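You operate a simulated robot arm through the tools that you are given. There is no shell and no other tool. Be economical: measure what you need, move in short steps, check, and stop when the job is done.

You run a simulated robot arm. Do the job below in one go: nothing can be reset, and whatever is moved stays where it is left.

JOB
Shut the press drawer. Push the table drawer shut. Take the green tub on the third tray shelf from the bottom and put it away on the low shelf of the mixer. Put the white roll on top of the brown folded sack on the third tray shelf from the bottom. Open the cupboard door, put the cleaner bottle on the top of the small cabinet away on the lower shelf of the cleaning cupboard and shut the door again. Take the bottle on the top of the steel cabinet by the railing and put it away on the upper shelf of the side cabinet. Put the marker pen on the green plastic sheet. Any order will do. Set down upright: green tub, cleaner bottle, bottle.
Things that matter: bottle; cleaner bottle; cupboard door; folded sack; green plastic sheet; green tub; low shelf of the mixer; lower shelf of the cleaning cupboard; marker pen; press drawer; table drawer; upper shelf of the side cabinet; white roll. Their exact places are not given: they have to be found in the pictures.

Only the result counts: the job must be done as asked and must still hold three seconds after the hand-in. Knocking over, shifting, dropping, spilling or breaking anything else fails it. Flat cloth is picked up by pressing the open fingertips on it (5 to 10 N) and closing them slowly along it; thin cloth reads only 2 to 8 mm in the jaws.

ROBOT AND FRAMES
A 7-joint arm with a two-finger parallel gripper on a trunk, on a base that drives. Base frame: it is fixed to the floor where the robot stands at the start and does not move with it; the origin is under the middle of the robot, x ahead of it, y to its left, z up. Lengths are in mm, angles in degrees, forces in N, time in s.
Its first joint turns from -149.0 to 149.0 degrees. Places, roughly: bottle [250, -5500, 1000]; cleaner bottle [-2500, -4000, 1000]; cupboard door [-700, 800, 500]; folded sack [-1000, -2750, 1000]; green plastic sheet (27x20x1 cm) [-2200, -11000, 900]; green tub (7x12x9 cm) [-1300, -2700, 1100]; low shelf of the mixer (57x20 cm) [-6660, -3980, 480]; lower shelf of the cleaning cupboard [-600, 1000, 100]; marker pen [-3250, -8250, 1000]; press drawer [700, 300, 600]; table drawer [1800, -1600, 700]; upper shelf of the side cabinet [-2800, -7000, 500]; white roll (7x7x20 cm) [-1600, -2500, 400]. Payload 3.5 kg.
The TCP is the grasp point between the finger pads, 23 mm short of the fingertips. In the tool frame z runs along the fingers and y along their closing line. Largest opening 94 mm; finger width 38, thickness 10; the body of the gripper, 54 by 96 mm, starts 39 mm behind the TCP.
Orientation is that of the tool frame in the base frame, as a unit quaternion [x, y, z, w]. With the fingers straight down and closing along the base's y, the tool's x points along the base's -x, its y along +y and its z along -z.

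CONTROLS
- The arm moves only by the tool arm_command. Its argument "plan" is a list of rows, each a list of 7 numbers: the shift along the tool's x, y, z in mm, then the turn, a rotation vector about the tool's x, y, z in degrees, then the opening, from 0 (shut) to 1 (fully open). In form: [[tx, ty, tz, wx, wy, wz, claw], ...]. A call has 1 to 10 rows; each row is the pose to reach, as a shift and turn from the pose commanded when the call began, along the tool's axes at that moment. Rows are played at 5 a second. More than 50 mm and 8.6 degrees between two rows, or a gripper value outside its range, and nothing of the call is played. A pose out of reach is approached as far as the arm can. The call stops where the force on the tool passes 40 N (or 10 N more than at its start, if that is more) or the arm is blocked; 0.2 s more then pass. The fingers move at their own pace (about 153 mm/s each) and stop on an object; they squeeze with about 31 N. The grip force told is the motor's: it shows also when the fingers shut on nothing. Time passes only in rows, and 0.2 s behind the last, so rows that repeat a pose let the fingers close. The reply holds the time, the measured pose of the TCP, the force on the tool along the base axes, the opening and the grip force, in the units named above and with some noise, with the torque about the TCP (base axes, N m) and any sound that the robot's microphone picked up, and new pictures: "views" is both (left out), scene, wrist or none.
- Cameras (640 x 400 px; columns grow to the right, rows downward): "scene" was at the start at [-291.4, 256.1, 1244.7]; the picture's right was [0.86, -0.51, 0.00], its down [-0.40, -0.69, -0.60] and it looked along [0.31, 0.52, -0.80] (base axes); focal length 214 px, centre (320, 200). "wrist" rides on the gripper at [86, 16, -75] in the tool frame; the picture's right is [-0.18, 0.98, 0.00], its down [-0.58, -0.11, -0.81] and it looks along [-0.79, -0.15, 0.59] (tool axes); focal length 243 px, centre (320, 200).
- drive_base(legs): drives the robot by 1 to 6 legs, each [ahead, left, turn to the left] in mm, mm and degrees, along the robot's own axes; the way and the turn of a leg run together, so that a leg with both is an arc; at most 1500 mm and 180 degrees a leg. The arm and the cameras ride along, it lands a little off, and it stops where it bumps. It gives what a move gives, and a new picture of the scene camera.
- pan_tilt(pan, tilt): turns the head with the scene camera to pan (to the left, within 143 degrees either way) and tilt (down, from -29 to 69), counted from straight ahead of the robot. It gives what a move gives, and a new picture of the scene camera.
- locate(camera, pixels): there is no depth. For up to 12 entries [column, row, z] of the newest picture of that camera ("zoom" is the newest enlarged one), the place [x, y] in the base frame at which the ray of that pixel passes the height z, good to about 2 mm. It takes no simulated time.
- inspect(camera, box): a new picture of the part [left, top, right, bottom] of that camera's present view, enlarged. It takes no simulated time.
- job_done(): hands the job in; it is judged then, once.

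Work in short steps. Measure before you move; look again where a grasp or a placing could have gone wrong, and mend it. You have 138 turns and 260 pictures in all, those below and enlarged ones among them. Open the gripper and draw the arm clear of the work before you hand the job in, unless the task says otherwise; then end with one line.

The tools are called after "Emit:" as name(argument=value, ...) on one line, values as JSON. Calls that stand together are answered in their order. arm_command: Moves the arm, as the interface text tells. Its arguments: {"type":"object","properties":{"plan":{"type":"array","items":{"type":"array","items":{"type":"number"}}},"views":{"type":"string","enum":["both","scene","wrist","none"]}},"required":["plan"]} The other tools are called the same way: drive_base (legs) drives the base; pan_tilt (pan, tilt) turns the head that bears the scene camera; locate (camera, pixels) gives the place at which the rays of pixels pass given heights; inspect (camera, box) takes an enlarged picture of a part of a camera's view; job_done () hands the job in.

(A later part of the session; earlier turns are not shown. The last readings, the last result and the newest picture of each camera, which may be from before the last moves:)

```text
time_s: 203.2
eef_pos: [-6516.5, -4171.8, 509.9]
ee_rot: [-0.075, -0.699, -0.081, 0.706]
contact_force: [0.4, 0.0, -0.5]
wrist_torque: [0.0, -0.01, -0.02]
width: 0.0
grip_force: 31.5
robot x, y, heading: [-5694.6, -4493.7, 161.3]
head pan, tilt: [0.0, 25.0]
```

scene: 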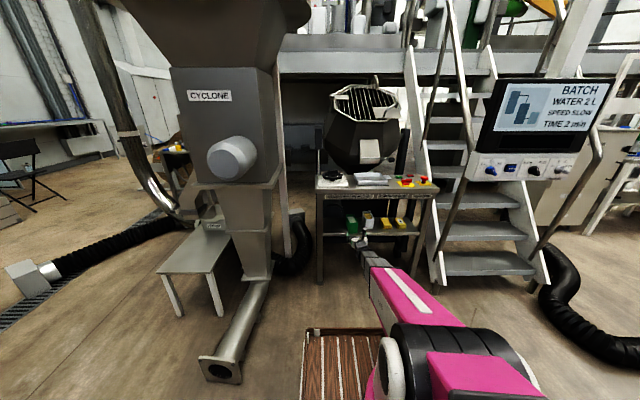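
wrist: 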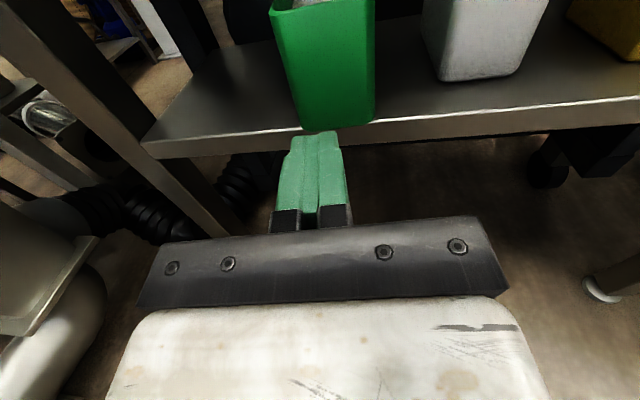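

Tool is aligned (tub ~7 mm to the right). I push gently 38 mm past contact.

Emit:
arm_command(plan=[[5, 7, 25, 0, 0, 0, 0], [5, 7, 45, 0, 0, 0, 0], [5, 7, 53, 0, 0, 0, 0], [5, 7, 60, 0, 0, 0, 0], [5, 7, 67, 0, 0, 0, 0], [5, 7, 74, 0, 0, 0, 0], [5, 7, 81, 0, 0, 0, 0], [5, 7, 88, 0, 0, 0, 0], [5, 7, 94, 0, 0, 0, 0], [5, 7, 94, 0, 0, 0, 0]], views="none")

Emit:
arm_command(plan=[[0, 0, -30, 0, 0, 0, 0], [0, 0, -70, 0, 0, 0, 0], [0, 0, -110, 0, 0, 0, 0]], views="wrist")

```text
time_s: 205.4
eef_pos: [-6605.6, -4145.4, 515.3]
ee_rot: [-0.075, -0.699, -0.081, 0.707]
contact_force: [-0.3, 0.0, 0.7]
wrist_torque: [-0.02, -0.01, 0.01]
width: 0.0
grip_force: 30.9
robot x, y, heading: [-5696.2, -4490.8, 161.0]
head pan, tilt: [0.0, 25.0]
```

```text
time_s: 206.2
eef_pos: [-6500.7, -4169.3, 512.8]
ee_rot: [-0.075, -0.699, -0.081, 0.706]
contact_force: [0.0, -0.5, -0.5]
wrist_torque: [-0.01, -0.01, 0.0]
width: 0.1
grip_force: 31.3
robot x, y, heading: [-5693.5, -4492.5, 160.8]
head pan, tilt: [0.0, 25.0]
```

wrist: 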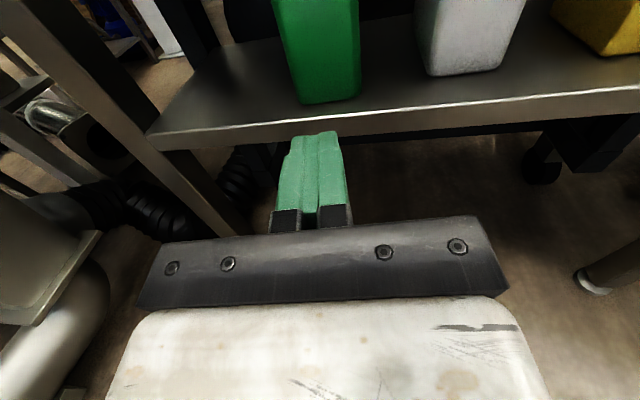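

Tub now stands well inside the shelf. I back off, raise the arm and drive toward the small cabinet with the cleaner bottle.

Emit:
drive_base(legs=[[-650, 0, 0]])

Emit:
arm_command(plan=[[48, 0, 0, 0, 0, 0, 1], [96, 0, 0, 0, 0, 0, 1], [144, 0, 0, 0, 0, 0, 1], [192, 0, 0, 0, 0, 0, 1], [240, 0, 0, 0, 0, 0, 1], [288, 0, 0, 0, 0, 0, 1], [336, 0, 0, 0, 0, 0, 1], [384, 0, -20, 0, 0, 0, 1], [432, 0, -30, 0, 0, 0, 1], [480, 0, -40, 0, 0, 0, 1]], views="none")

Emit:
drive_base(legs=[[0, 0, -177], [0, 900, 0], [900, 700, 0]])

Emit:
pan_tilt(pan=-25, tilt=25)

```text
time_s: 209.8
eef_pos: [-5878.9, -4378.4, 511.5]
ee_rot: [-0.078, -0.699, -0.084, 0.706]
contact_force: [-0.5, 0.0, -0.4]
wrist_torque: [-0.01, 0.02, 0.02]
width: 0.2
grip_force: 31.7
robot x, y, heading: [-5076.3, -4711.5, 160.4]
head pan, tilt: [0.0, 25.0]
```

scene: 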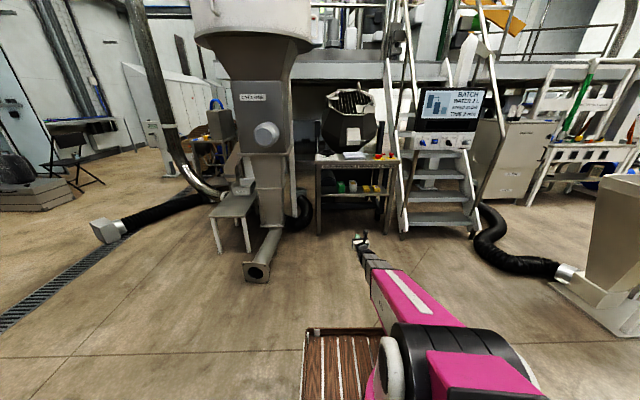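

```text
refused: row 8 steps farther than a row can; nothing moved
```

```text
time_s: 227.4
eef_pos: [-2869.7, -3857.5, 511.6]
ee_rot: [0.698, -0.083, 0.706, 0.09]
contact_force: [-0.5, -0.3, -0.4]
wrist_torque: [-0.02, 0.05, 0.04]
width: 0.0
grip_force: 30.9
robot x, y, heading: [-3667.3, -3514.0, -20.2]
head pan, tilt: [0.0, 25.0]
```

scene: 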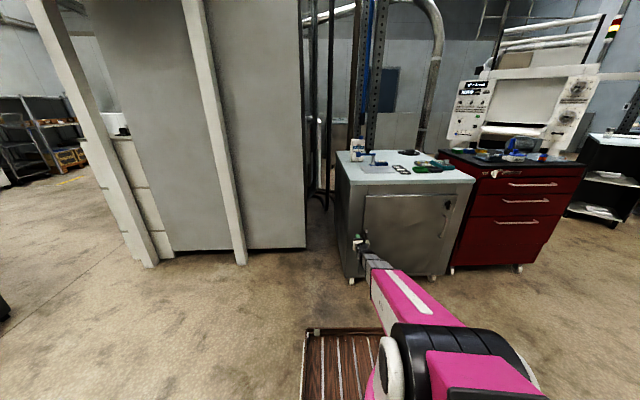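

```text
time_s: 228.3
eef_pos: [-2869.9, -3857.4, 512.2]
ee_rot: [0.698, -0.084, 0.706, 0.09]
contact_force: [-0.7, 1.3, -0.3]
wrist_torque: [0.03, -0.01, 0.0]
width: 0.1
grip_force: 31.3
robot x, y, heading: [-3666.0, -3517.5, -20.4]
head pan, tilt: [-25.0, 25.0]
```

scene: 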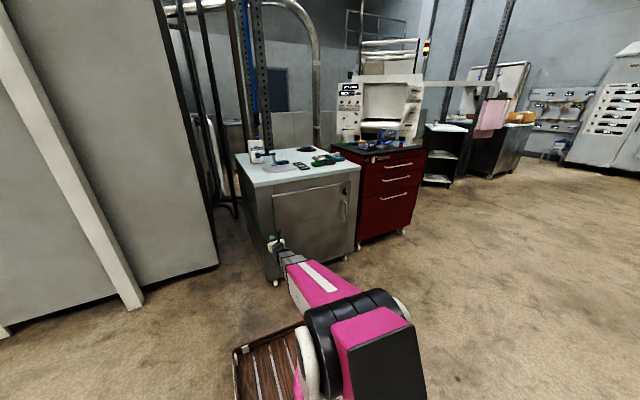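

The arm (still low) ended just short of the cabinet front. I back off 250 mm, raise the arm, and look at the bottle.

Emit:
drive_base(legs=[[-250, 0, 0]])

Emit:
arm_command(plan=[[48, 0, 0, 0, 0, 0, 1], [96, 0, 0, 0, 0, 0, 1], [144, 0, 0, 0, 0, 0, 1], [192, 0, 0, 0, 0, 0, 1], [240, 0, 0, 0, 0, 0, 1], [288, 0, 0, 0, 0, 0, 1], [336, 0, 0, 0, 0, 0, 1], [384, 0, 0, 0, 0, 0, 1], [432, 0, 0, 0, 0, 0, 1], [480, 0, 0, 0, 0, 0, 1]], views="none")

Emit:
inspect(camera="scene", box=[220, 110, 380, 210])

Emit:
locate(camera="zoom", pixels=[[320, 200, 800], [320, 200, 900]])

```text
time_s: 230.1
eef_pos: [-3101.3, -3767.1, 511.8]
ee_rot: [0.698, -0.082, 0.706, 0.088]
contact_force: [-0.8, 0.6, 0.0]
wrist_torque: [0.01, 0.01, 0.03]
width: 0.0
grip_force: 30.5
robot x, y, heading: [-3902.5, -3427.9, -20.2]
head pan, tilt: [-25.0, 25.0]
```

scene: 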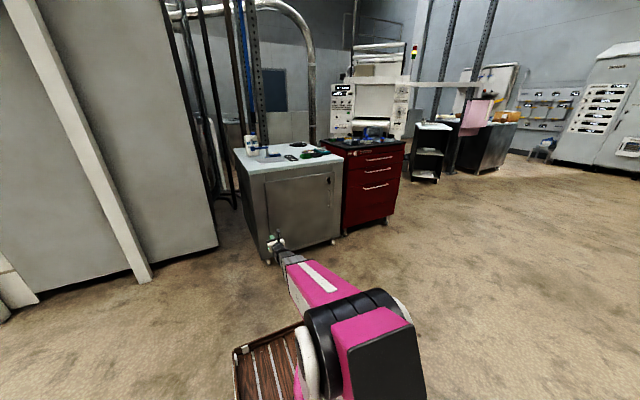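

```text
time_s: 232.3
eef_pos: [-3108.1, -3765.0, 993.4]
ee_rot: [0.698, -0.083, 0.706, 0.089]
contact_force: [0.5, 0.1, 0.1]
wrist_torque: [-0.01, -0.01, 0.03]
width: 93.8
grip_force: 0.1
robot x, y, heading: [-3901.5, -3430.4, -20.2]
head pan, tilt: [-25.0, 25.0]
```

```text
4.00 times, centred on (300, 160) of scene
```

zoom: 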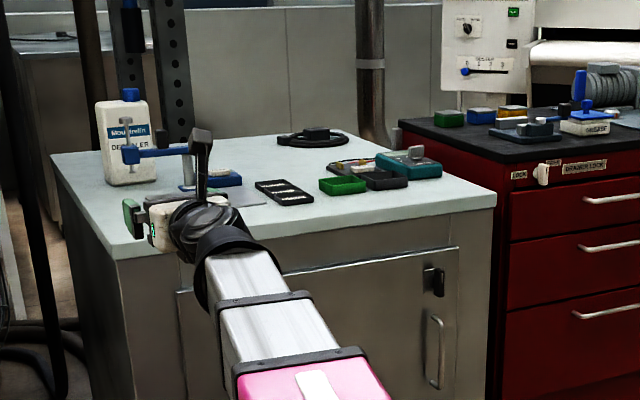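

```text
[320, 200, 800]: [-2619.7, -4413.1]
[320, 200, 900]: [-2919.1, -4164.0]
```

The bottle is a flat jug ("...DESCALER"), wider than the gripper across its label, thin in depth; a blue clamp stands in front-right of it. I measure the cabinet and bottle.

Emit:
locate(camera="scene", pixels=[[269, 263, 0], [333, 242, 0], [249.5, 173.8, 850], [249.5, 173.8, 900], [344, 158, 850], [344, 158, 900], [252.5, 155.8, 850], [252.5, 155.8, 900], [233, 148, 850], [233, 148, 900]])

Emit:
drive_base(legs=[[0, 250, 0], [200, 0, 0]])

Emit:
pan_tilt(pan=-10, tilt=25)

Emit:
inspect(camera="scene", box=[240, 100, 400, 200])

```text
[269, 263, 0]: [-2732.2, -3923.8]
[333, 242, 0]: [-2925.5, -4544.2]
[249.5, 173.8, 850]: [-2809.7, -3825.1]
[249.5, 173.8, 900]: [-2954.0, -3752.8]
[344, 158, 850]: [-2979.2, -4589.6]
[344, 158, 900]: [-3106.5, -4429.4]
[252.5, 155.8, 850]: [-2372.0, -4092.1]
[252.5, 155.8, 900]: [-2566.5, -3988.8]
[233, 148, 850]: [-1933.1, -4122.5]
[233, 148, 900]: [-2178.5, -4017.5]
```

```text
time_s: 235.4
eef_pos: [-2831.9, -3597.7, 993.0]
ee_rot: [0.698, -0.082, 0.706, 0.089]
contact_force: [0.4, 0.3, -0.1]
wrist_torque: [0.0, 0.06, 0.03]
width: 94.1
grip_force: 0.1
robot x, y, heading: [-3624.9, -3261.9, -20.2]
head pan, tilt: [-25.0, 25.0]
```

scene: 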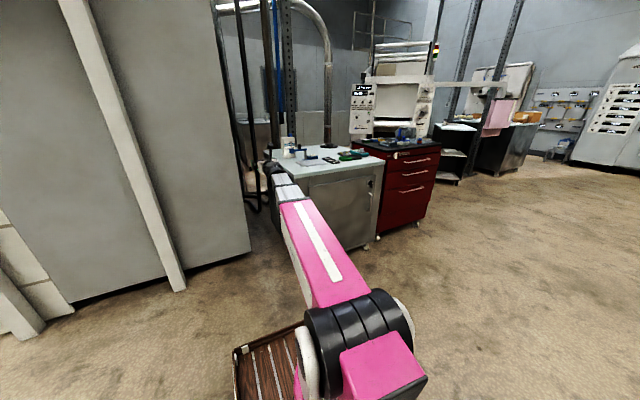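

```text
time_s: 236.1
eef_pos: [-2831.6, -3598.1, 993.1]
ee_rot: [0.699, -0.082, 0.705, 0.087]
contact_force: [0.9, -0.9, 0.1]
wrist_torque: [-0.02, -0.01, 0.0]
width: 94.0
grip_force: 0.1
robot x, y, heading: [-3624.9, -3261.6, -20.2]
head pan, tilt: [-10.0, 25.0]
```

scene: 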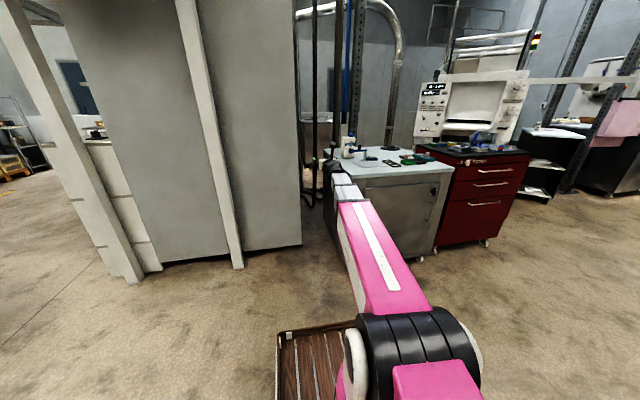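

```text
4.00 times, centred on (320, 150) of scene
```

zoom: 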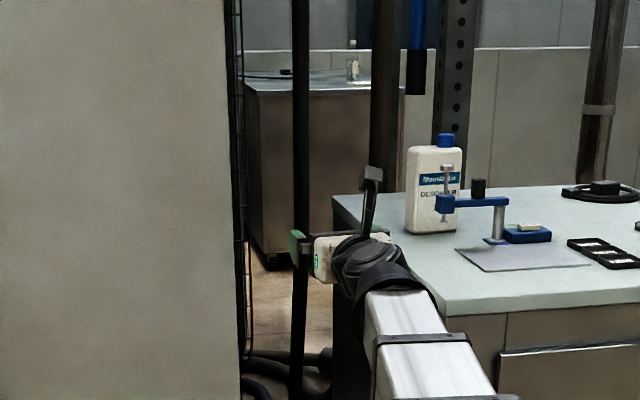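

I triangulate with the new view.

Emit:
locate(camera="scene", pixels=[[348.5, 157.5, 800], [348.5, 157.5, 850], [348.5, 157.5, 900], [348.5, 157.5, 950], [351, 177.5, 850], [351, 177.5, 900], [323, 148.5, 850], [323, 148.5, 900], [421, 258, 0]])

Emit:
inspect(camera="scene", box=[330, 125, 390, 175])

```text
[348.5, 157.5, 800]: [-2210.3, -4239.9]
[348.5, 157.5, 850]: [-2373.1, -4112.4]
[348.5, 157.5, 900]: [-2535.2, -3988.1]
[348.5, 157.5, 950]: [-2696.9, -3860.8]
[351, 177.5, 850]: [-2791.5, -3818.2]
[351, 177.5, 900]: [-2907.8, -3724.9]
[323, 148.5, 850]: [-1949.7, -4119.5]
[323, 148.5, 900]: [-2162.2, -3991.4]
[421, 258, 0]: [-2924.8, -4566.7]
```

```text
8.00 times, centred on (360, 150) of scene
```

zoom: 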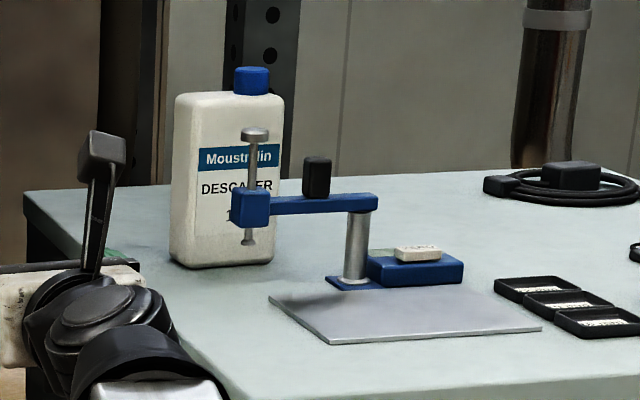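

The jug is ~108 mm wide, ~180 mm to the shoulder plus a blue cap. I'll grip it by the cap with a tool pitched ~20° down from the front-left. I check the panel corner clearance and raise/pitch the arm first.

Emit:
locate(camera="scene", pixels=[[301, 243, 0], [240, 268, 0], [162, 262, 0]])

Emit:
arm_command(plan=[[45, 0, 0, 0, -4, 0, 1], [90, 0, 0, 0, -8, 0, 1], [135, 0, 0, 0, -12, 0, 1], [175, 0, 0, 0, -16, 0, 1], [205, 0, 0, 0, -20, 0, 1]], views="none")

Emit:
drive_base(legs=[[0, 0, -13], [260, 0, 0]])

Emit:
arm_command(plan=[[0, 0, 0, 0, 0, 0, 1]], views="wrist")

```text
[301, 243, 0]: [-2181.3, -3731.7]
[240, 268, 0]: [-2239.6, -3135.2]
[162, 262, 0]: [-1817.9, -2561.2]
```

```text
time_s: 237.3
eef_pos: [-2835.9, -3595.1, 1196.8]
ee_rot: [0.81, -0.097, 0.573, 0.073]
contact_force: [-0.5, 0.9, 0.2]
wrist_torque: [0.0, 0.0, 0.02]
width: 93.8
grip_force: 0.0
robot x, y, heading: [-3623.7, -3260.7, -20.4]
head pan, tilt: [-10.0, 25.0]
```

```text
time_s: 240.0
eef_pos: [-2705.7, -3896.3, 1195.9]
ee_rot: [0.795, -0.183, 0.563, 0.134]
contact_force: [1.6, -0.3, 0.8]
wrist_torque: [-0.02, -0.01, 0.0]
width: 93.9
grip_force: 0.1
robot x, y, heading: [-3403.9, -3396.9, -32.9]
head pan, tilt: [-10.0, 25.0]
```

scene: 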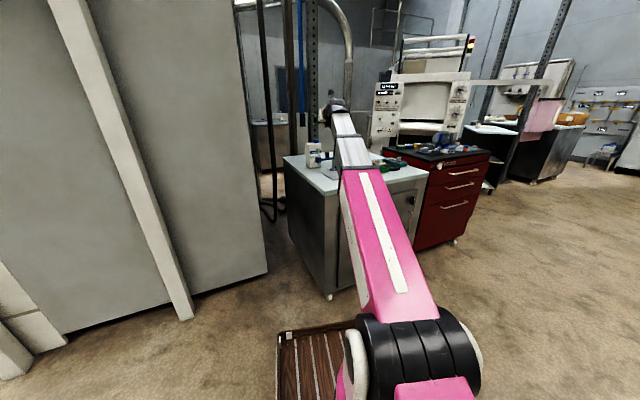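

```text
time_s: 240.4
eef_pos: [-2705.6, -3895.9, 1197.0]
ee_rot: [0.795, -0.183, 0.563, 0.134]
contact_force: [0.1, 0.1, 0.0]
wrist_torque: [0.03, -0.01, -0.02]
width: 94.3
grip_force: 0.1
robot x, y, heading: [-3403.9, -3401.3, -32.4]
head pan, tilt: [-10.0, 25.0]
```

wrist: 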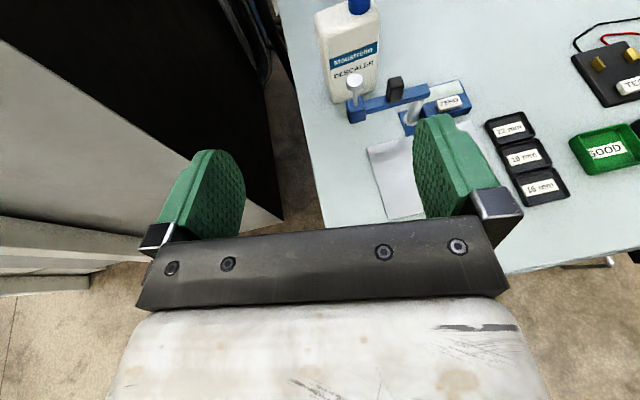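

A clear view from above. I triangulate the cabinet top height and the bottle from both cameras.

Emit:
locate(camera="wrist", pixels=[[345, 102, 830], [345, 102, 870], [345, 102, 910], [360, 5, 1050], [360, 5, 1100], [325, 228, 850], [325, 228, 900], [510, 272, 850], [510, 272, 900], [355, 82, 1000], [412, 125, 870]])

Emit:
inspect(camera="scene", box=[270, 120, 370, 200])

Emit:
inspect(camera="wrist", box=[280, 0, 480, 125])

```text
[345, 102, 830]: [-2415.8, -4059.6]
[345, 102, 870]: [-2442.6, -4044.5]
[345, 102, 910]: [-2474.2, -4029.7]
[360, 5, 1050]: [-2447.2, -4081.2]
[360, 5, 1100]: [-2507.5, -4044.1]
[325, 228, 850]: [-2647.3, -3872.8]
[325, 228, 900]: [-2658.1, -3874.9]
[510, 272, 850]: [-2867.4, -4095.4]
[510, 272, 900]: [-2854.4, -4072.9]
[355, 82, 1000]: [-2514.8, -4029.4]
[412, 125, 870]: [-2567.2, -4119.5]
```

```text
5.00 times, centred on (320, 160) of scene
```

zoom: 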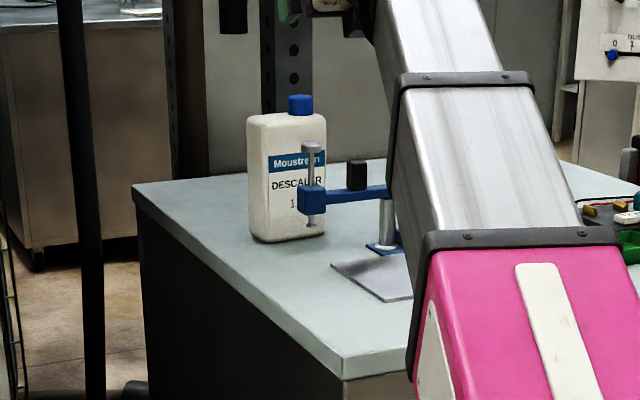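

```text
3.20 times, centred on (380, 62) of wrist
```

zoom: 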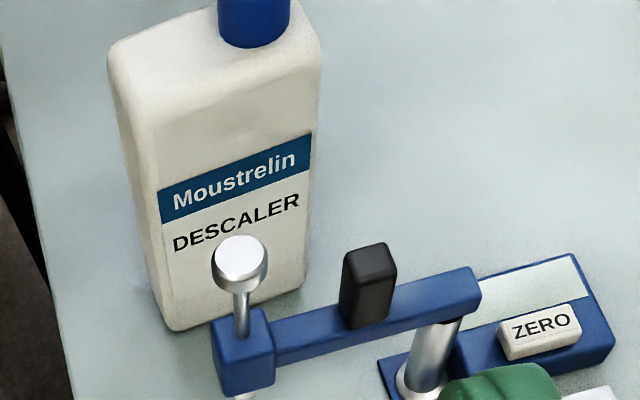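

Emit:
locate(camera="scene", pixels=[[307.5, 168, 840], [307.5, 168, 870], [307.5, 168, 900], [316, 141, 1050], [316, 141, 1100], [325, 191, 870]])

Emit:
locate(camera="wrist", pixels=[[335.5, 103, 840], [335.5, 103, 870], [335.5, 103, 900], [375, 88, 870], [359, 13, 1050], [359, 13, 1100], [315, 20, 1050], [380, 17, 1050], [355, 115, 950]])

```text
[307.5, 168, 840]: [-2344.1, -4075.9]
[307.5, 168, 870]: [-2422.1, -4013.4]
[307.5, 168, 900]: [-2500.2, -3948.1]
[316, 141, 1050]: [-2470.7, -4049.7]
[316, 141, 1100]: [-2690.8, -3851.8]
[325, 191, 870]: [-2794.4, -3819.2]
```

```text
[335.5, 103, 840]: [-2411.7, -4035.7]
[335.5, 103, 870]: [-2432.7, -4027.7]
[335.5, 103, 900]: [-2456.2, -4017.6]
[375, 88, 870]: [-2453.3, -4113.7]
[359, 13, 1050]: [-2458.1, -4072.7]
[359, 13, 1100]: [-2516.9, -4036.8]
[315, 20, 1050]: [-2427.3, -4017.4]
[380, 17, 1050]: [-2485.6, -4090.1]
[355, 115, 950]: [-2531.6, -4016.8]
```

Cabinet top z≈868; cap centre ≈ (-2440,-4078), z 1028–1058. I move to a pre-grasp 100 mm before the cap along the tool axis and look.

Emit:
arm_command(plan=[[-5, 9, 40, 0, 0, 0, 1], [-10, 18, 80, 0, 0, 0, 1], [-16, 27, 120, 0, 0, 0, 1], [-22, 36, 160, 0, 0, 0, 1], [-28, 42, 200, 0, 0, 0, 1], [-32, 45, 245, 0, 0, 0, 1]], views="both")

Emit:
inspect(camera="scene", box=[270, 100, 370, 180])

```text
time_s: 241.8
eef_pos: [-2526.2, -4034.1, 1085.3]
ee_rot: [0.795, -0.183, 0.563, 0.134]
contact_force: [-0.2, -0.3, -0.4]
wrist_torque: [0.0, 0.0, -0.03]
width: 93.8
grip_force: 0.0
robot x, y, heading: [-3408.2, -3402.9, -32.8]
head pan, tilt: [-10.0, 25.0]
```

scene: 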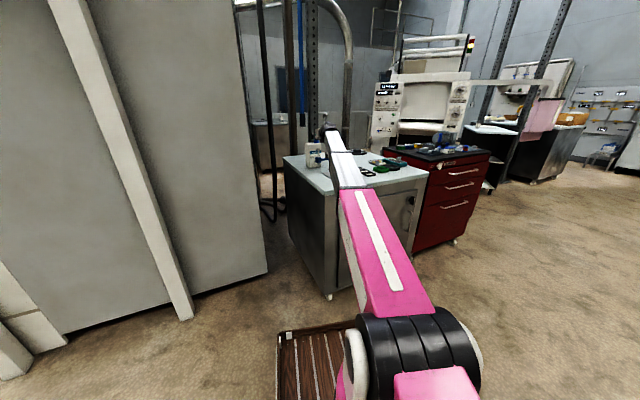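
wrist: 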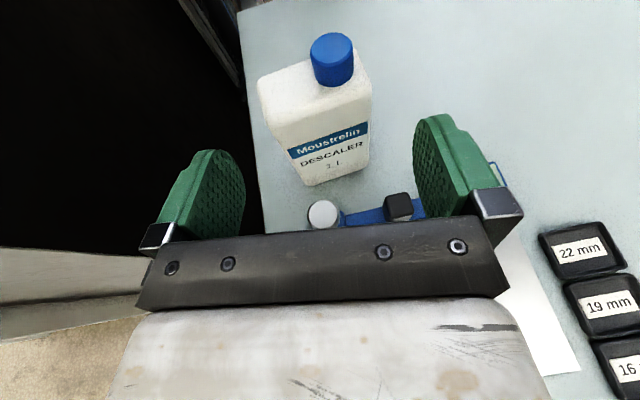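

```text
5.00 times, centred on (320, 140) of scene
```

zoom: 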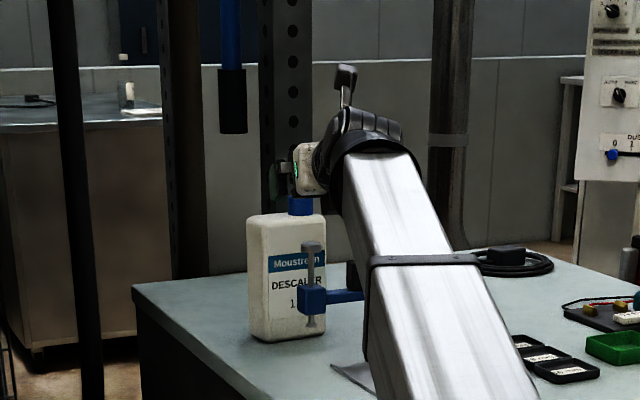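

The cap is straight ahead at (332,60). I measure it precisely in the wrist picture.

Emit:
locate(camera="wrist", pixels=[[331, 44, 1058], [331, 44, 1065], [334, 78, 1028], [334, 78, 1035], [305, 183, 868], [369, 162, 868], [322, 212, 1000]])

```text
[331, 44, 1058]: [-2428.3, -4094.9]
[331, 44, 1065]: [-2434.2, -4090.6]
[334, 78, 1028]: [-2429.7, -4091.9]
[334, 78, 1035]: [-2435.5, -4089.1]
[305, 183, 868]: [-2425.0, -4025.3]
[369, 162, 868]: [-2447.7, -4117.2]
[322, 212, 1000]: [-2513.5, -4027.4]
```

Cap axis at about (-2430,-4091). I go in and close.

Emit:
arm_command(plan=[[3, 8.5, 30, 0, 0, 0, 1], [5, 8.5, 60, 0, 0, 0, 1], [5.5, 8.5, 90, 0, 0, 0, 1], [5.5, 8.5, 114, 0, 0, 0, 1], [5.5, 8.5, 114, 0, 0, 0, 0], [5.5, 8.5, 114, 0, 0, 0, 0], [5.5, 8.5, 114, 0, 0, 0, 0]], views="both")

Emit:
inspect(camera="scene", box=[270, 100, 370, 180])

```text
time_s: 243.4
eef_pos: [-2431.2, -4091.0, 1051.9]
ee_rot: [0.796, -0.182, 0.562, 0.133]
contact_force: [3.7, 1.4, -0.3]
wrist_torque: [-0.21, -0.3, 0.04]
width: 33.3
grip_force: 31.6
robot x, y, heading: [-3405.0, -3403.0, -32.8]
head pan, tilt: [-10.0, 25.0]
```

scene: 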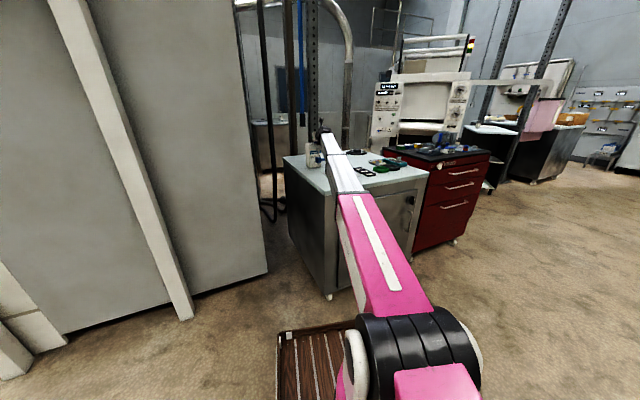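
wrist: 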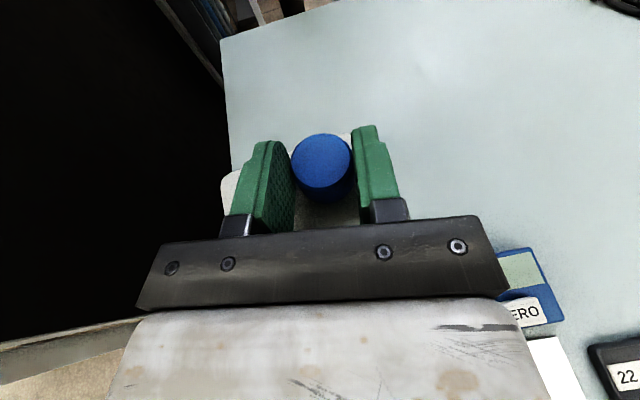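

```text
5.00 times, centred on (320, 140) of scene
```

zoom: 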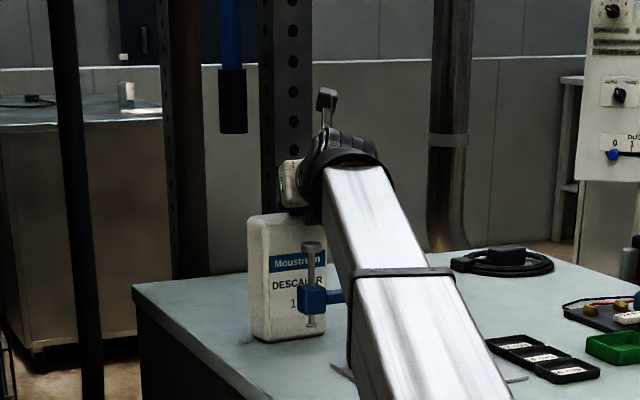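

Cap gripped (33 mm). I lift straight up ~190 mm to clear the clamp.

Emit:
arm_command(plan=[[15, 0, -5, 0, 0, 0, 0], [40, 0, -14, 0, 0, 0, 0], [78, 0, -27, 0, 0, 0, 0], [118, 0, -41, 0, 0, 0, 0], [155, 0, -54, 0, 0, 0, 0], [182, 1, -64, 0, 0, 0, 0]], views="both")

```text
time_s: 244.8
eef_pos: [-2431.2, -4091.5, 1247.2]
ee_rot: [0.795, -0.183, 0.562, 0.134]
contact_force: [1.1, -0.6, -11.1]
wrist_torque: [-0.12, 0.14, 0.02]
width: 33.1
grip_force: 30.7
robot x, y, heading: [-3403.4, -3402.5, -32.5]
head pan, tilt: [-10.0, 25.0]
```

scene: 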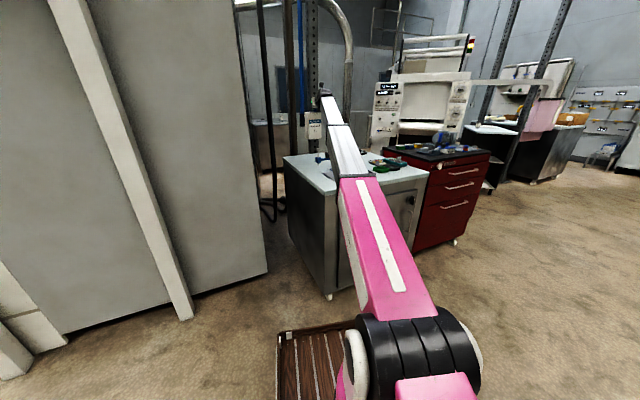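
wrist: 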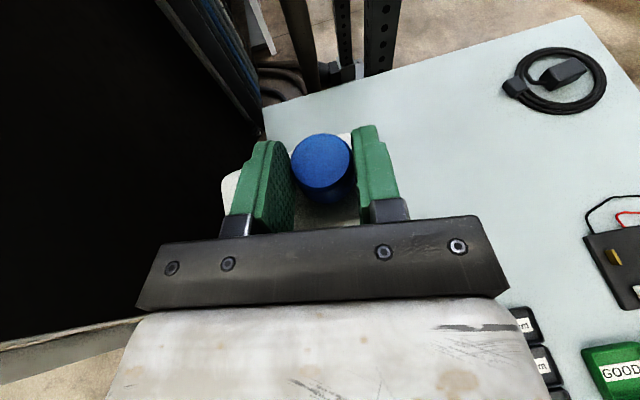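

Lifted cleanly (1.1 kg). I back away, pull the arm in, and turn toward the passage.

Emit:
drive_base(legs=[[-450, 0, 0]])

Emit:
arm_command(plan=[[-15, 0, -45, 0, 0, 0, 0], [-31, 0, -91, 0, 0, 0, 0], [-47, 0, -137, 0, 0, 0, 0], [-63, 0, -183, 0, 0, 0, 0], [-79, 0, -229, 0, 0, 0, 0], [-95, 0, -275, 0, 0, 0, 0], [-111, 0, -320, 0, 0, 0, 0], [-125, 0, -360, 0, 0, 0, 0]], views="none")

Emit:
drive_base(legs=[[0, 0, 67], [900, 0, 0]])

```text
time_s: 247.5
eef_pos: [-2805.1, -3845.8, 1246.1]
ee_rot: [0.795, -0.181, 0.563, 0.133]
contact_force: [-0.3, -0.3, -9.9]
wrist_torque: [-0.12, 0.16, -0.01]
width: 33.2
grip_force: 30.9
robot x, y, heading: [-3784.9, -3162.2, -32.2]
head pan, tilt: [-10.0, 25.0]
```

scene: 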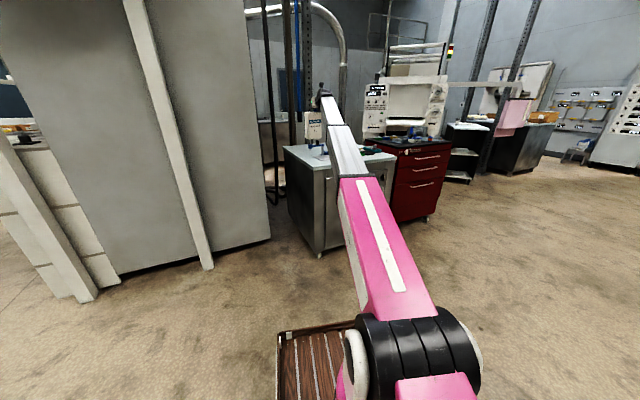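

```text
time_s: 249.3
eef_pos: [-3146.3, -3679.5, 1249.1]
ee_rot: [0.796, -0.18, 0.563, 0.132]
contact_force: [0.4, 0.2, -9.1]
wrist_torque: [-0.14, 0.17, 0.02]
width: 33.3
grip_force: 30.9
robot x, y, heading: [-3781.9, -3163.1, -32.2]
head pan, tilt: [-10.0, 25.0]
```

```text
time_s: 256.9
eef_pos: [-2320.6, -2279.9, 1247.7]
ee_rot: [0.764, 0.289, 0.542, -0.2]
contact_force: [-0.3, 0.5, -9.9]
wrist_torque: [-0.21, -0.05, 0.02]
width: 33.1
grip_force: 31.2
robot x, y, heading: [-3042.8, -2663.1, 34.9]
head pan, tilt: [-10.0, 25.0]
```

scene: 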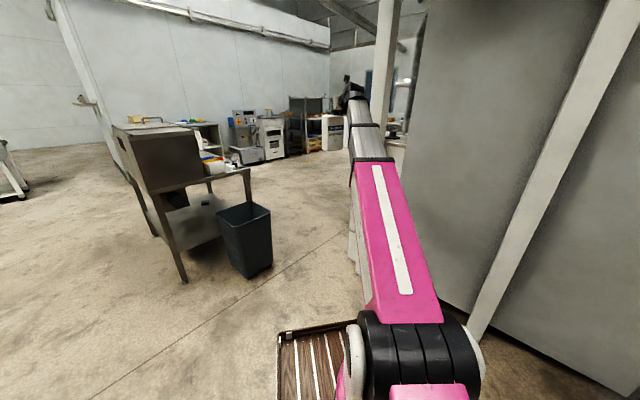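

Exactly on line again (heading to the gap centre 34.6°). Straight through.

Emit:
drive_base(legs=[[1200, 0, 0], [1200, 0, 0]])

Emit:
pan_tilt(pan=40, tilt=25)

```text
time_s: 268.7
eef_pos: [-357.8, -883.0, 1247.9]
ee_rot: [0.762, 0.292, 0.541, -0.203]
contact_force: [-0.9, 0.0, -9.3]
wrist_torque: [-0.18, -0.02, 0.0]
width: 33.4
grip_force: 31.4
robot x, y, heading: [-1076.6, -1276.3, 35.4]
head pan, tilt: [-10.0, 25.0]
```

scene: 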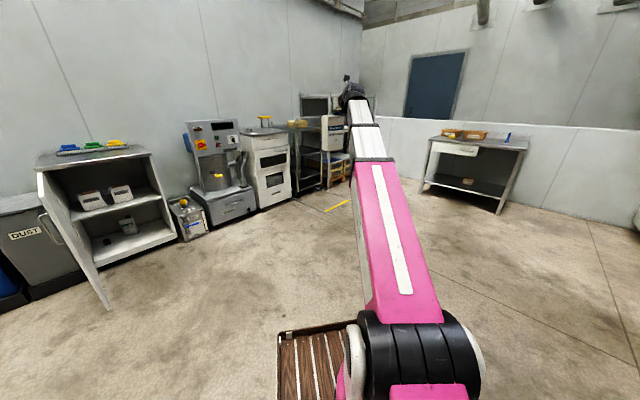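

```text
time_s: 269.8
eef_pos: [-357.5, -882.3, 1248.3]
ee_rot: [0.762, 0.293, 0.541, -0.203]
contact_force: [-0.5, 0.1, -9.6]
wrist_torque: [-0.17, -0.03, 0.03]
width: 33.3
grip_force: 31.3
robot x, y, heading: [-1077.3, -1278.6, 35.2]
head pan, tilt: [40.0, 25.0]
```

scene: 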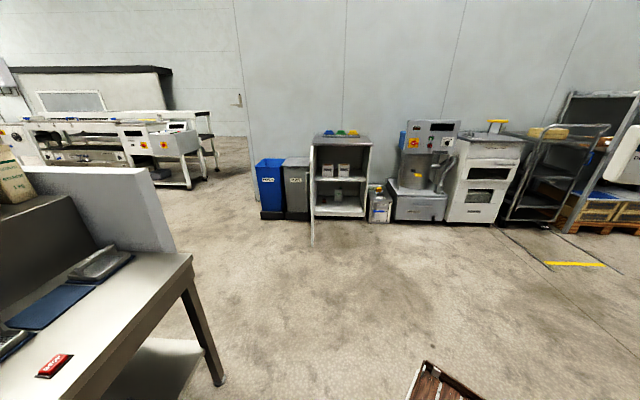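

The door is still open. I shift the TCP left relative to the base, then drive in front of the cupboard and start lowering.

Emit:
arm_command(plan=[[0, -40, 0, 0, 0, 0, 0], [0, -80, 0, 0, 0, 0, 0], [0, -120, 0, 0, 0, 0, 0], [0, -150, 0, 0, 0, 0, 0]], views="none")

Emit:
drive_base(legs=[[0, 0, 32.4], [0, 243, 0], [1149, 0, 0]])

Emit:
arm_command(plan=[[-47, 0, 16, 0, 0, 0, 0], [-94, 0, 33, 0, 0, 0, 0], [-141, 0, 49, 0, 0, 0, 0], [-188, 0, 66, 0, 0, 0, 0], [-235, 0, 82, 0, 0, 0, 0], [-282, 0, 99, 0, 0, 0, 0], [-329, 0, 115, 0, 0, 0, 0], [-376, 0, 132, 0, 0, 0, 0], [-423, 0, 148, 0, 0, 0, 0], [-470, 0, 165, 0, 0, 0, 0]], views="scene")

```text
time_s: 270.8
eef_pos: [-449.4, -781.7, 1246.5]
ee_rot: [0.757, 0.303, 0.541, -0.206]
contact_force: [0.7, 0.8, -8.8]
wrist_torque: [-0.2, -0.04, 0.01]
width: 33.1
grip_force: 31.2
out of reach, approached as far as the arm can: row 4
robot x, y, heading: [-1074.3, -1274.3, 35.7]
head pan, tilt: [40.0, 25.0]
```

```text
time_s: 279.6
eef_pos: [-613.4, 627.9, 1245.8]
ee_rot: [0.64, 0.505, 0.46, -0.351]
contact_force: [0.4, -0.6, -9.6]
wrist_torque: [-0.12, -0.19, 0.0]
width: 33.0
grip_force: 31.1
robot x, y, heading: [-872.6, -132.8, 68.4]
head pan, tilt: [40.0, 25.0]
```

scene: 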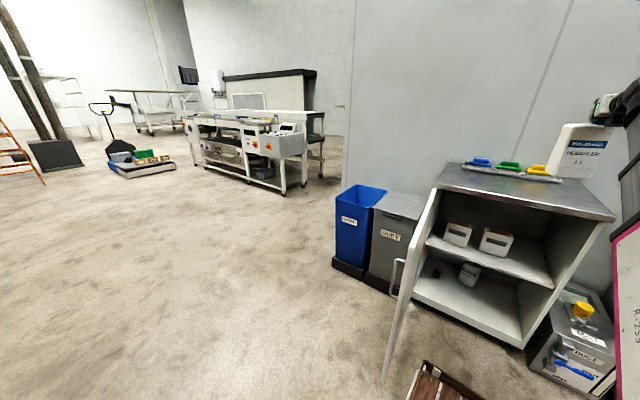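

```text
time_s: 281.8
eef_pos: [-609.3, 626.4, 744.2]
ee_rot: [0.64, 0.505, 0.461, -0.351]
contact_force: [0.0, 0.1, -10.0]
wrist_torque: [-0.13, -0.14, -0.01]
width: 33.2
grip_force: 30.8
robot x, y, heading: [-873.8, -128.0, 68.6]
head pan, tilt: [40.0, 25.0]
```

scene: 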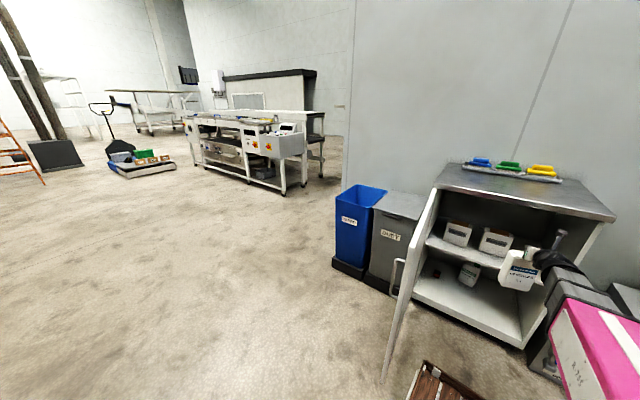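

I measure the lower shelf height from this second view, and lower further in the meantime.

Emit:
locate(camera="scene", pixels=[[523, 347, 60], [523, 347, 80], [523, 347, 100], [523, 347, 120], [413, 297, 80], [413, 297, 100], [413, 297, 120], [465, 285, 100], [548, 285, 500]])

Emit:
arm_command(plan=[[-47, 0, 16, 0, 0, 0, 0], [-94, 0, 33, 0, 0, 0, 0], [-141, 0, 49, 0, 0, 0, 0], [-188, 0, 66, 0, 0, 0, 0], [-235, 0, 82, 0, 0, 0, 0], [-282, 0, 99, 0, 0, 0, 0], [-329, 0, 115, 0, 0, 0, 0], [-370, 0, 129, 0, 0, 0, 0]], views="none")

Emit:
pan_tilt(pan=15, tilt=40)

```text
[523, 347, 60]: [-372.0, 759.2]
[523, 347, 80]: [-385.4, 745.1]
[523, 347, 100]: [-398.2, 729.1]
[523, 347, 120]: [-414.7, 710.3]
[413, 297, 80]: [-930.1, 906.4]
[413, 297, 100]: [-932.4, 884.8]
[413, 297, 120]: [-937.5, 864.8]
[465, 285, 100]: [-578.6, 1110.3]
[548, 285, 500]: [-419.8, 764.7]
```

```text
time_s: 283.6
eef_pos: [-602.5, 625.7, 355.0]
ee_rot: [0.64, 0.504, 0.461, -0.351]
contact_force: [-1.1, -1.1, -8.7]
wrist_torque: [-0.13, -0.14, -0.02]
width: 33.0
grip_force: 30.8
robot x, y, heading: [-874.3, -126.7, 68.1]
head pan, tilt: [40.0, 25.0]
```

```text
time_s: 284.5
eef_pos: [-602.0, 624.8, 354.4]
ee_rot: [0.641, 0.504, 0.461, -0.349]
contact_force: [0.3, -0.4, -8.9]
wrist_torque: [-0.13, -0.16, 0.02]
width: 33.1
grip_force: 30.9
robot x, y, heading: [-871.4, -127.8, 68.7]
head pan, tilt: [15.0, 40.0]
```

scene: 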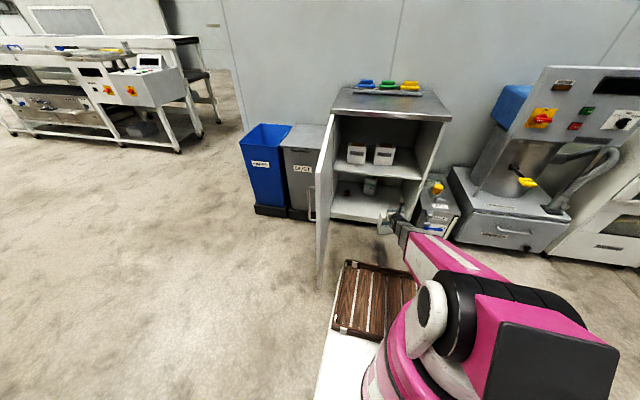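

TCP (-602,625,354), bottle base ≈ z 170. I drive 180 mm closer and then extend the arm into the cupboard.

Emit:
drive_base(legs=[[179, 22, 0]])

Emit:
inspect(camera="scene", box=[310, 120, 470, 270])

Emit:
arm_command(plan=[[0, 0, 0, 0, 0, 0, 0]], views="wrist")

```text
time_s: 286.0
eef_pos: [-557.6, 797.6, 354.8]
ee_rot: [0.641, 0.504, 0.461, -0.351]
contact_force: [1.0, 0.2, -8.9]
wrist_torque: [-0.18, -0.11, 0.01]
width: 32.8
grip_force: 31.2
robot x, y, heading: [-826.5, 41.7, 68.6]
head pan, tilt: [15.0, 40.0]
```

scene: 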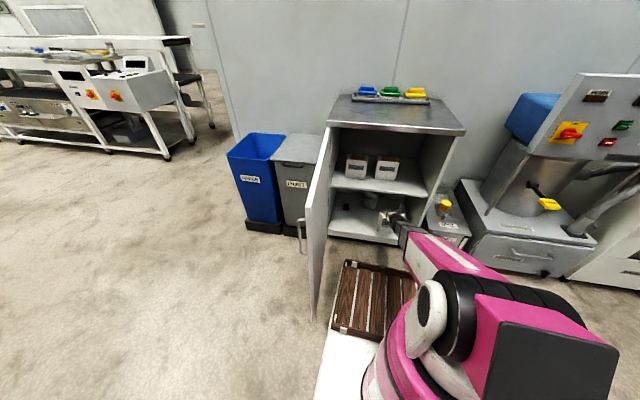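

```text
2.67 times, centred on (390, 195) of scene
```

zoom: 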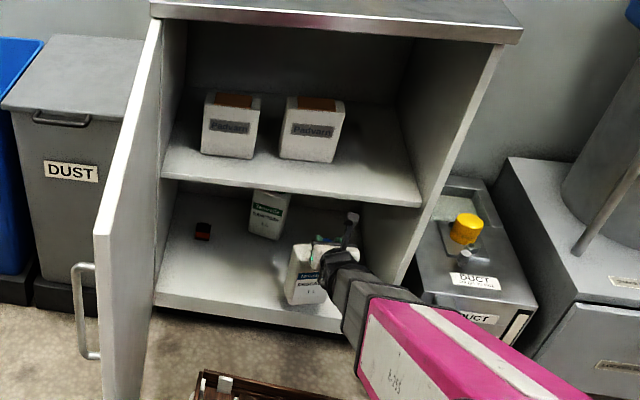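

```text
time_s: 286.4
eef_pos: [-557.4, 796.9, 354.3]
ee_rot: [0.641, 0.505, 0.46, -0.35]
contact_force: [0.3, -0.4, -9.4]
wrist_torque: [-0.16, -0.13, 0.0]
width: 32.9
grip_force: 30.9
robot x, y, heading: [-825.3, 44.7, 68.6]
head pan, tilt: [15.0, 40.0]
```

wrist: 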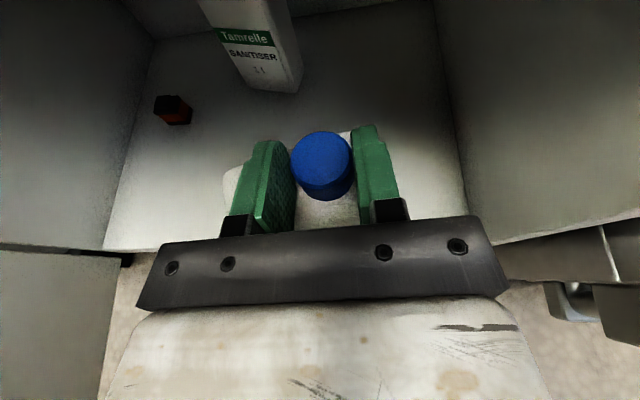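

Emit:
locate(camera="wrist", pixels=[[252, 90, 80], [297, 93, 80], [488, 235, 80], [140, 250, 80], [465, 175, 80], [300, 85, 110]])

```text
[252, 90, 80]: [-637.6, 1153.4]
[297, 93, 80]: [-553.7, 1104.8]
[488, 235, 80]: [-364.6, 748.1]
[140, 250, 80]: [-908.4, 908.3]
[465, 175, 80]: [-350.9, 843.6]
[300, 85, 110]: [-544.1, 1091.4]
```

Clear of the sanitiser at the back. I insert 130 mm horizontally, then lower 55 mm.

Emit:
arm_command(plan=[[14, -2, 41, 0, 0, 0, 0], [28, -4, 82, 0, 0, 0, 0], [43, -6, 123, 0, 0, 0, 0], [24, -6, 130, 0, 0, 0, 0], [5, -6, 136, 0, 0, 0, 0], [-9, -6, 141, 0, 0, 0, 0]], views="none")

Emit:
inspect(camera="scene", box=[360, 170, 440, 260])

```text
time_s: 286.9
eef_pos: [-548.6, 843.1, 352.7]
ee_rot: [0.64, 0.504, 0.46, -0.352]
contact_force: [-3.0, -5.5, -14.5]
wrist_torque: [0.7, -0.43, -0.11]
width: 33.1
grip_force: 30.9
robot x, y, heading: [-828.3, 43.5, 68.2]
head pan, tilt: [15.0, 40.0]
stopped in row 2: the force on the tool passed its limit at 137 N (the readings are from after the stop); the commanded pose is now the measured one
```

```text
4.44 times, centred on (400, 215) of scene
```

zoom: 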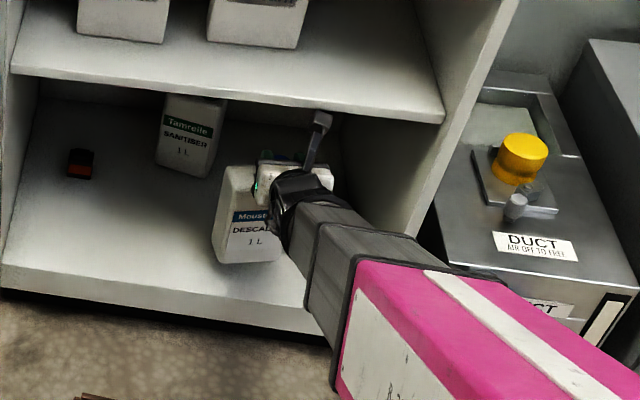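

The camera stalk met the upper shelf edge. I back off, lower 45 mm, and insert again.

Emit:
arm_command(plan=[[-14, 0, -40, 0, 0, 0, 0], [-34, 0, -33, 0, 0, 0, 0], [-56, 0, -26, 0, 0, 0, 0]], views="none")

Emit:
inspect(camera="scene", box=[360, 170, 440, 260])

Emit:
arm_command(plan=[[9, -2, 28, 0, 0, 0, 0], [18, -4, 56, 0, 0, 0, 0], [27, -4, 80, 0, 0, 0, 0], [36, -4, 104, 0, 0, 0, 0], [42, -4, 122, 0, 0, 0, 0]], views="both")

```text
time_s: 287.7
eef_pos: [-557.7, 800.7, 312.4]
ee_rot: [0.637, 0.502, 0.463, -0.357]
contact_force: [7.1, 3.6, 27.4]
wrist_torque: [0.53, -0.34, -0.03]
width: 33.5
grip_force: 31.7
robot x, y, heading: [-827.8, 45.9, 68.3]
head pan, tilt: [15.0, 40.0]
```

```text
4.44 times, centred on (400, 215) of scene
```

zoom: 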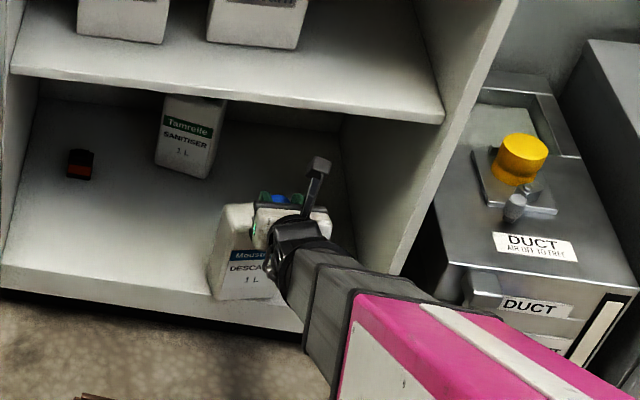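

```text
time_s: 288.2
eef_pos: [-552.6, 839.4, 312.6]
ee_rot: [0.635, 0.504, 0.465, -0.357]
contact_force: [-2.0, 4.6, 6.6]
wrist_torque: [1.06, -0.37, 0.21]
width: 33.5
grip_force: 31.1
robot x, y, heading: [-826.1, 42.7, 68.3]
head pan, tilt: [15.0, 40.0]
stopped in row 2: the force on the tool passed its limit at 52 N (the readings are from after the stop); the commanded pose is now the measured one
```

scene: 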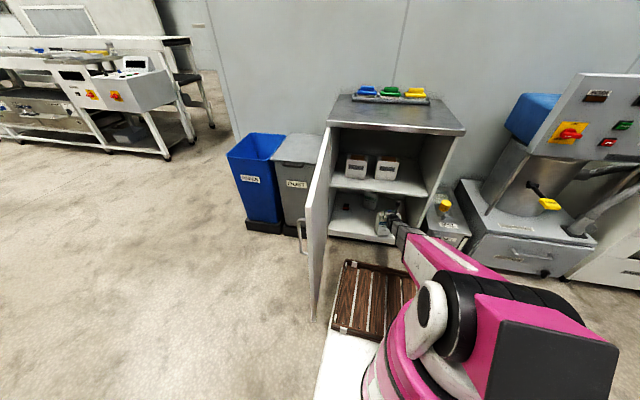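
wrist: 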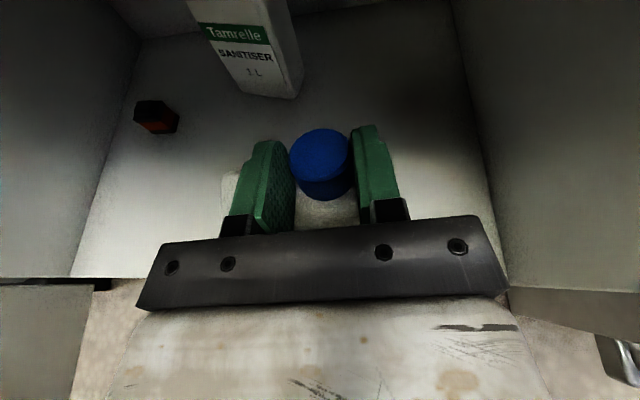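

The bottle base already touches the shelf (it is at z≈128, higher than thought). I lift 14 mm and insert 75 mm deeper.

Emit:
arm_command(plan=[[7, 0, -2, 0, 0, 0, 0], [14, 0, -5, 0, 0, 0, 0], [14, 0, -5, 0, 0, 0, 0], [21, 0, 14, 0, 0, 0, 0], [28, 0, 33, 0, 0, 0, 0], [34, -3, 52, 0, 0, 0, 0], [39, -3, 66, 0, 0, 0, 0]], views="wrist")

Emit:
inspect(camera="scene", box=[360, 170, 440, 260])

```text
time_s: 289.8
eef_pos: [-536.3, 911.8, 326.1]
ee_rot: [0.636, 0.504, 0.464, -0.355]
contact_force: [-0.4, 0.3, -9.4]
wrist_torque: [-0.03, -0.16, 0.01]
width: 33.0
grip_force: 30.7
robot x, y, heading: [-827.4, 41.3, 68.2]
head pan, tilt: [15.0, 40.0]
```

wrist: 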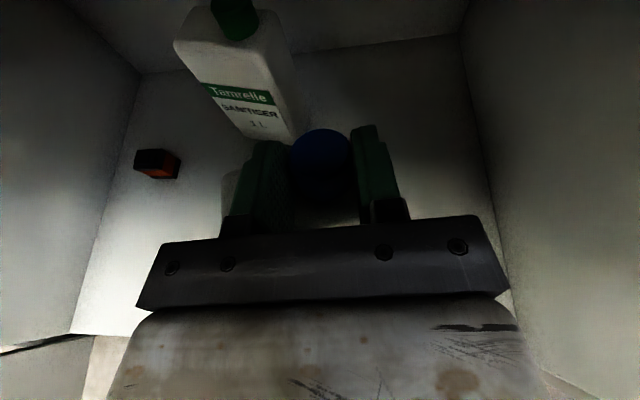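

```text
4.44 times, centred on (400, 215) of scene
```

zoom: 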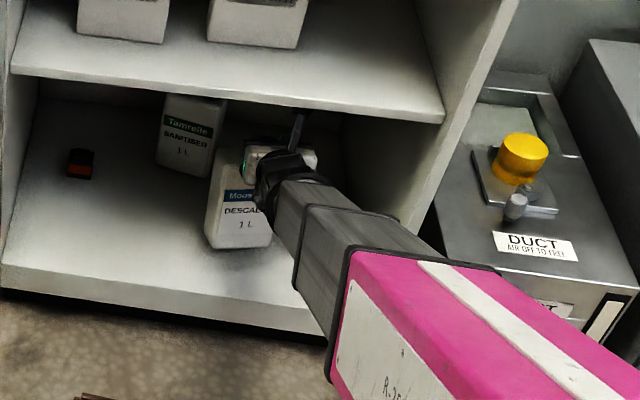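

Inside and free. I lower gently to contact.

Emit:
arm_command(plan=[[-4, 0, 1, 0, 0, 0, 0], [-7, 0, 2, 0, 0, 0, 0], [-9, 0, 3, 0, 0, 0, 0], [-11, 0, 4, 0, 0, 0, 0]], views="none")

```text
time_s: 290.8
eef_pos: [-536.4, 912.0, 316.8]
ee_rot: [0.636, 0.504, 0.464, -0.356]
contact_force: [0.5, -0.7, -9.2]
wrist_torque: [-0.05, -0.16, 0.01]
width: 33.1
grip_force: 30.9
robot x, y, heading: [-829.6, 43.3, 68.1]
head pan, tilt: [15.0, 40.0]
```

Emit:
arm_command(plan=[[-2, 0, 0.7, 0, 0, 0, 0], [-4, 0, 1.4, 0, 0, 0, 0], [-6, 0, 2, 0, 0, 0, 0], [-7, 0, 2.4, 0, 0, 0, 0]], views="none")

```text
time_s: 291.8
eef_pos: [-539.2, 911.5, 312.1]
ee_rot: [0.635, 0.503, 0.465, -0.357]
contact_force: [1.4, -6.8, 34.1]
wrist_torque: [-0.49, -0.43, -0.13]
width: 33.1
grip_force: 31.1
robot x, y, heading: [-827.8, 48.0, 68.5]
head pan, tilt: [15.0, 40.0]
```

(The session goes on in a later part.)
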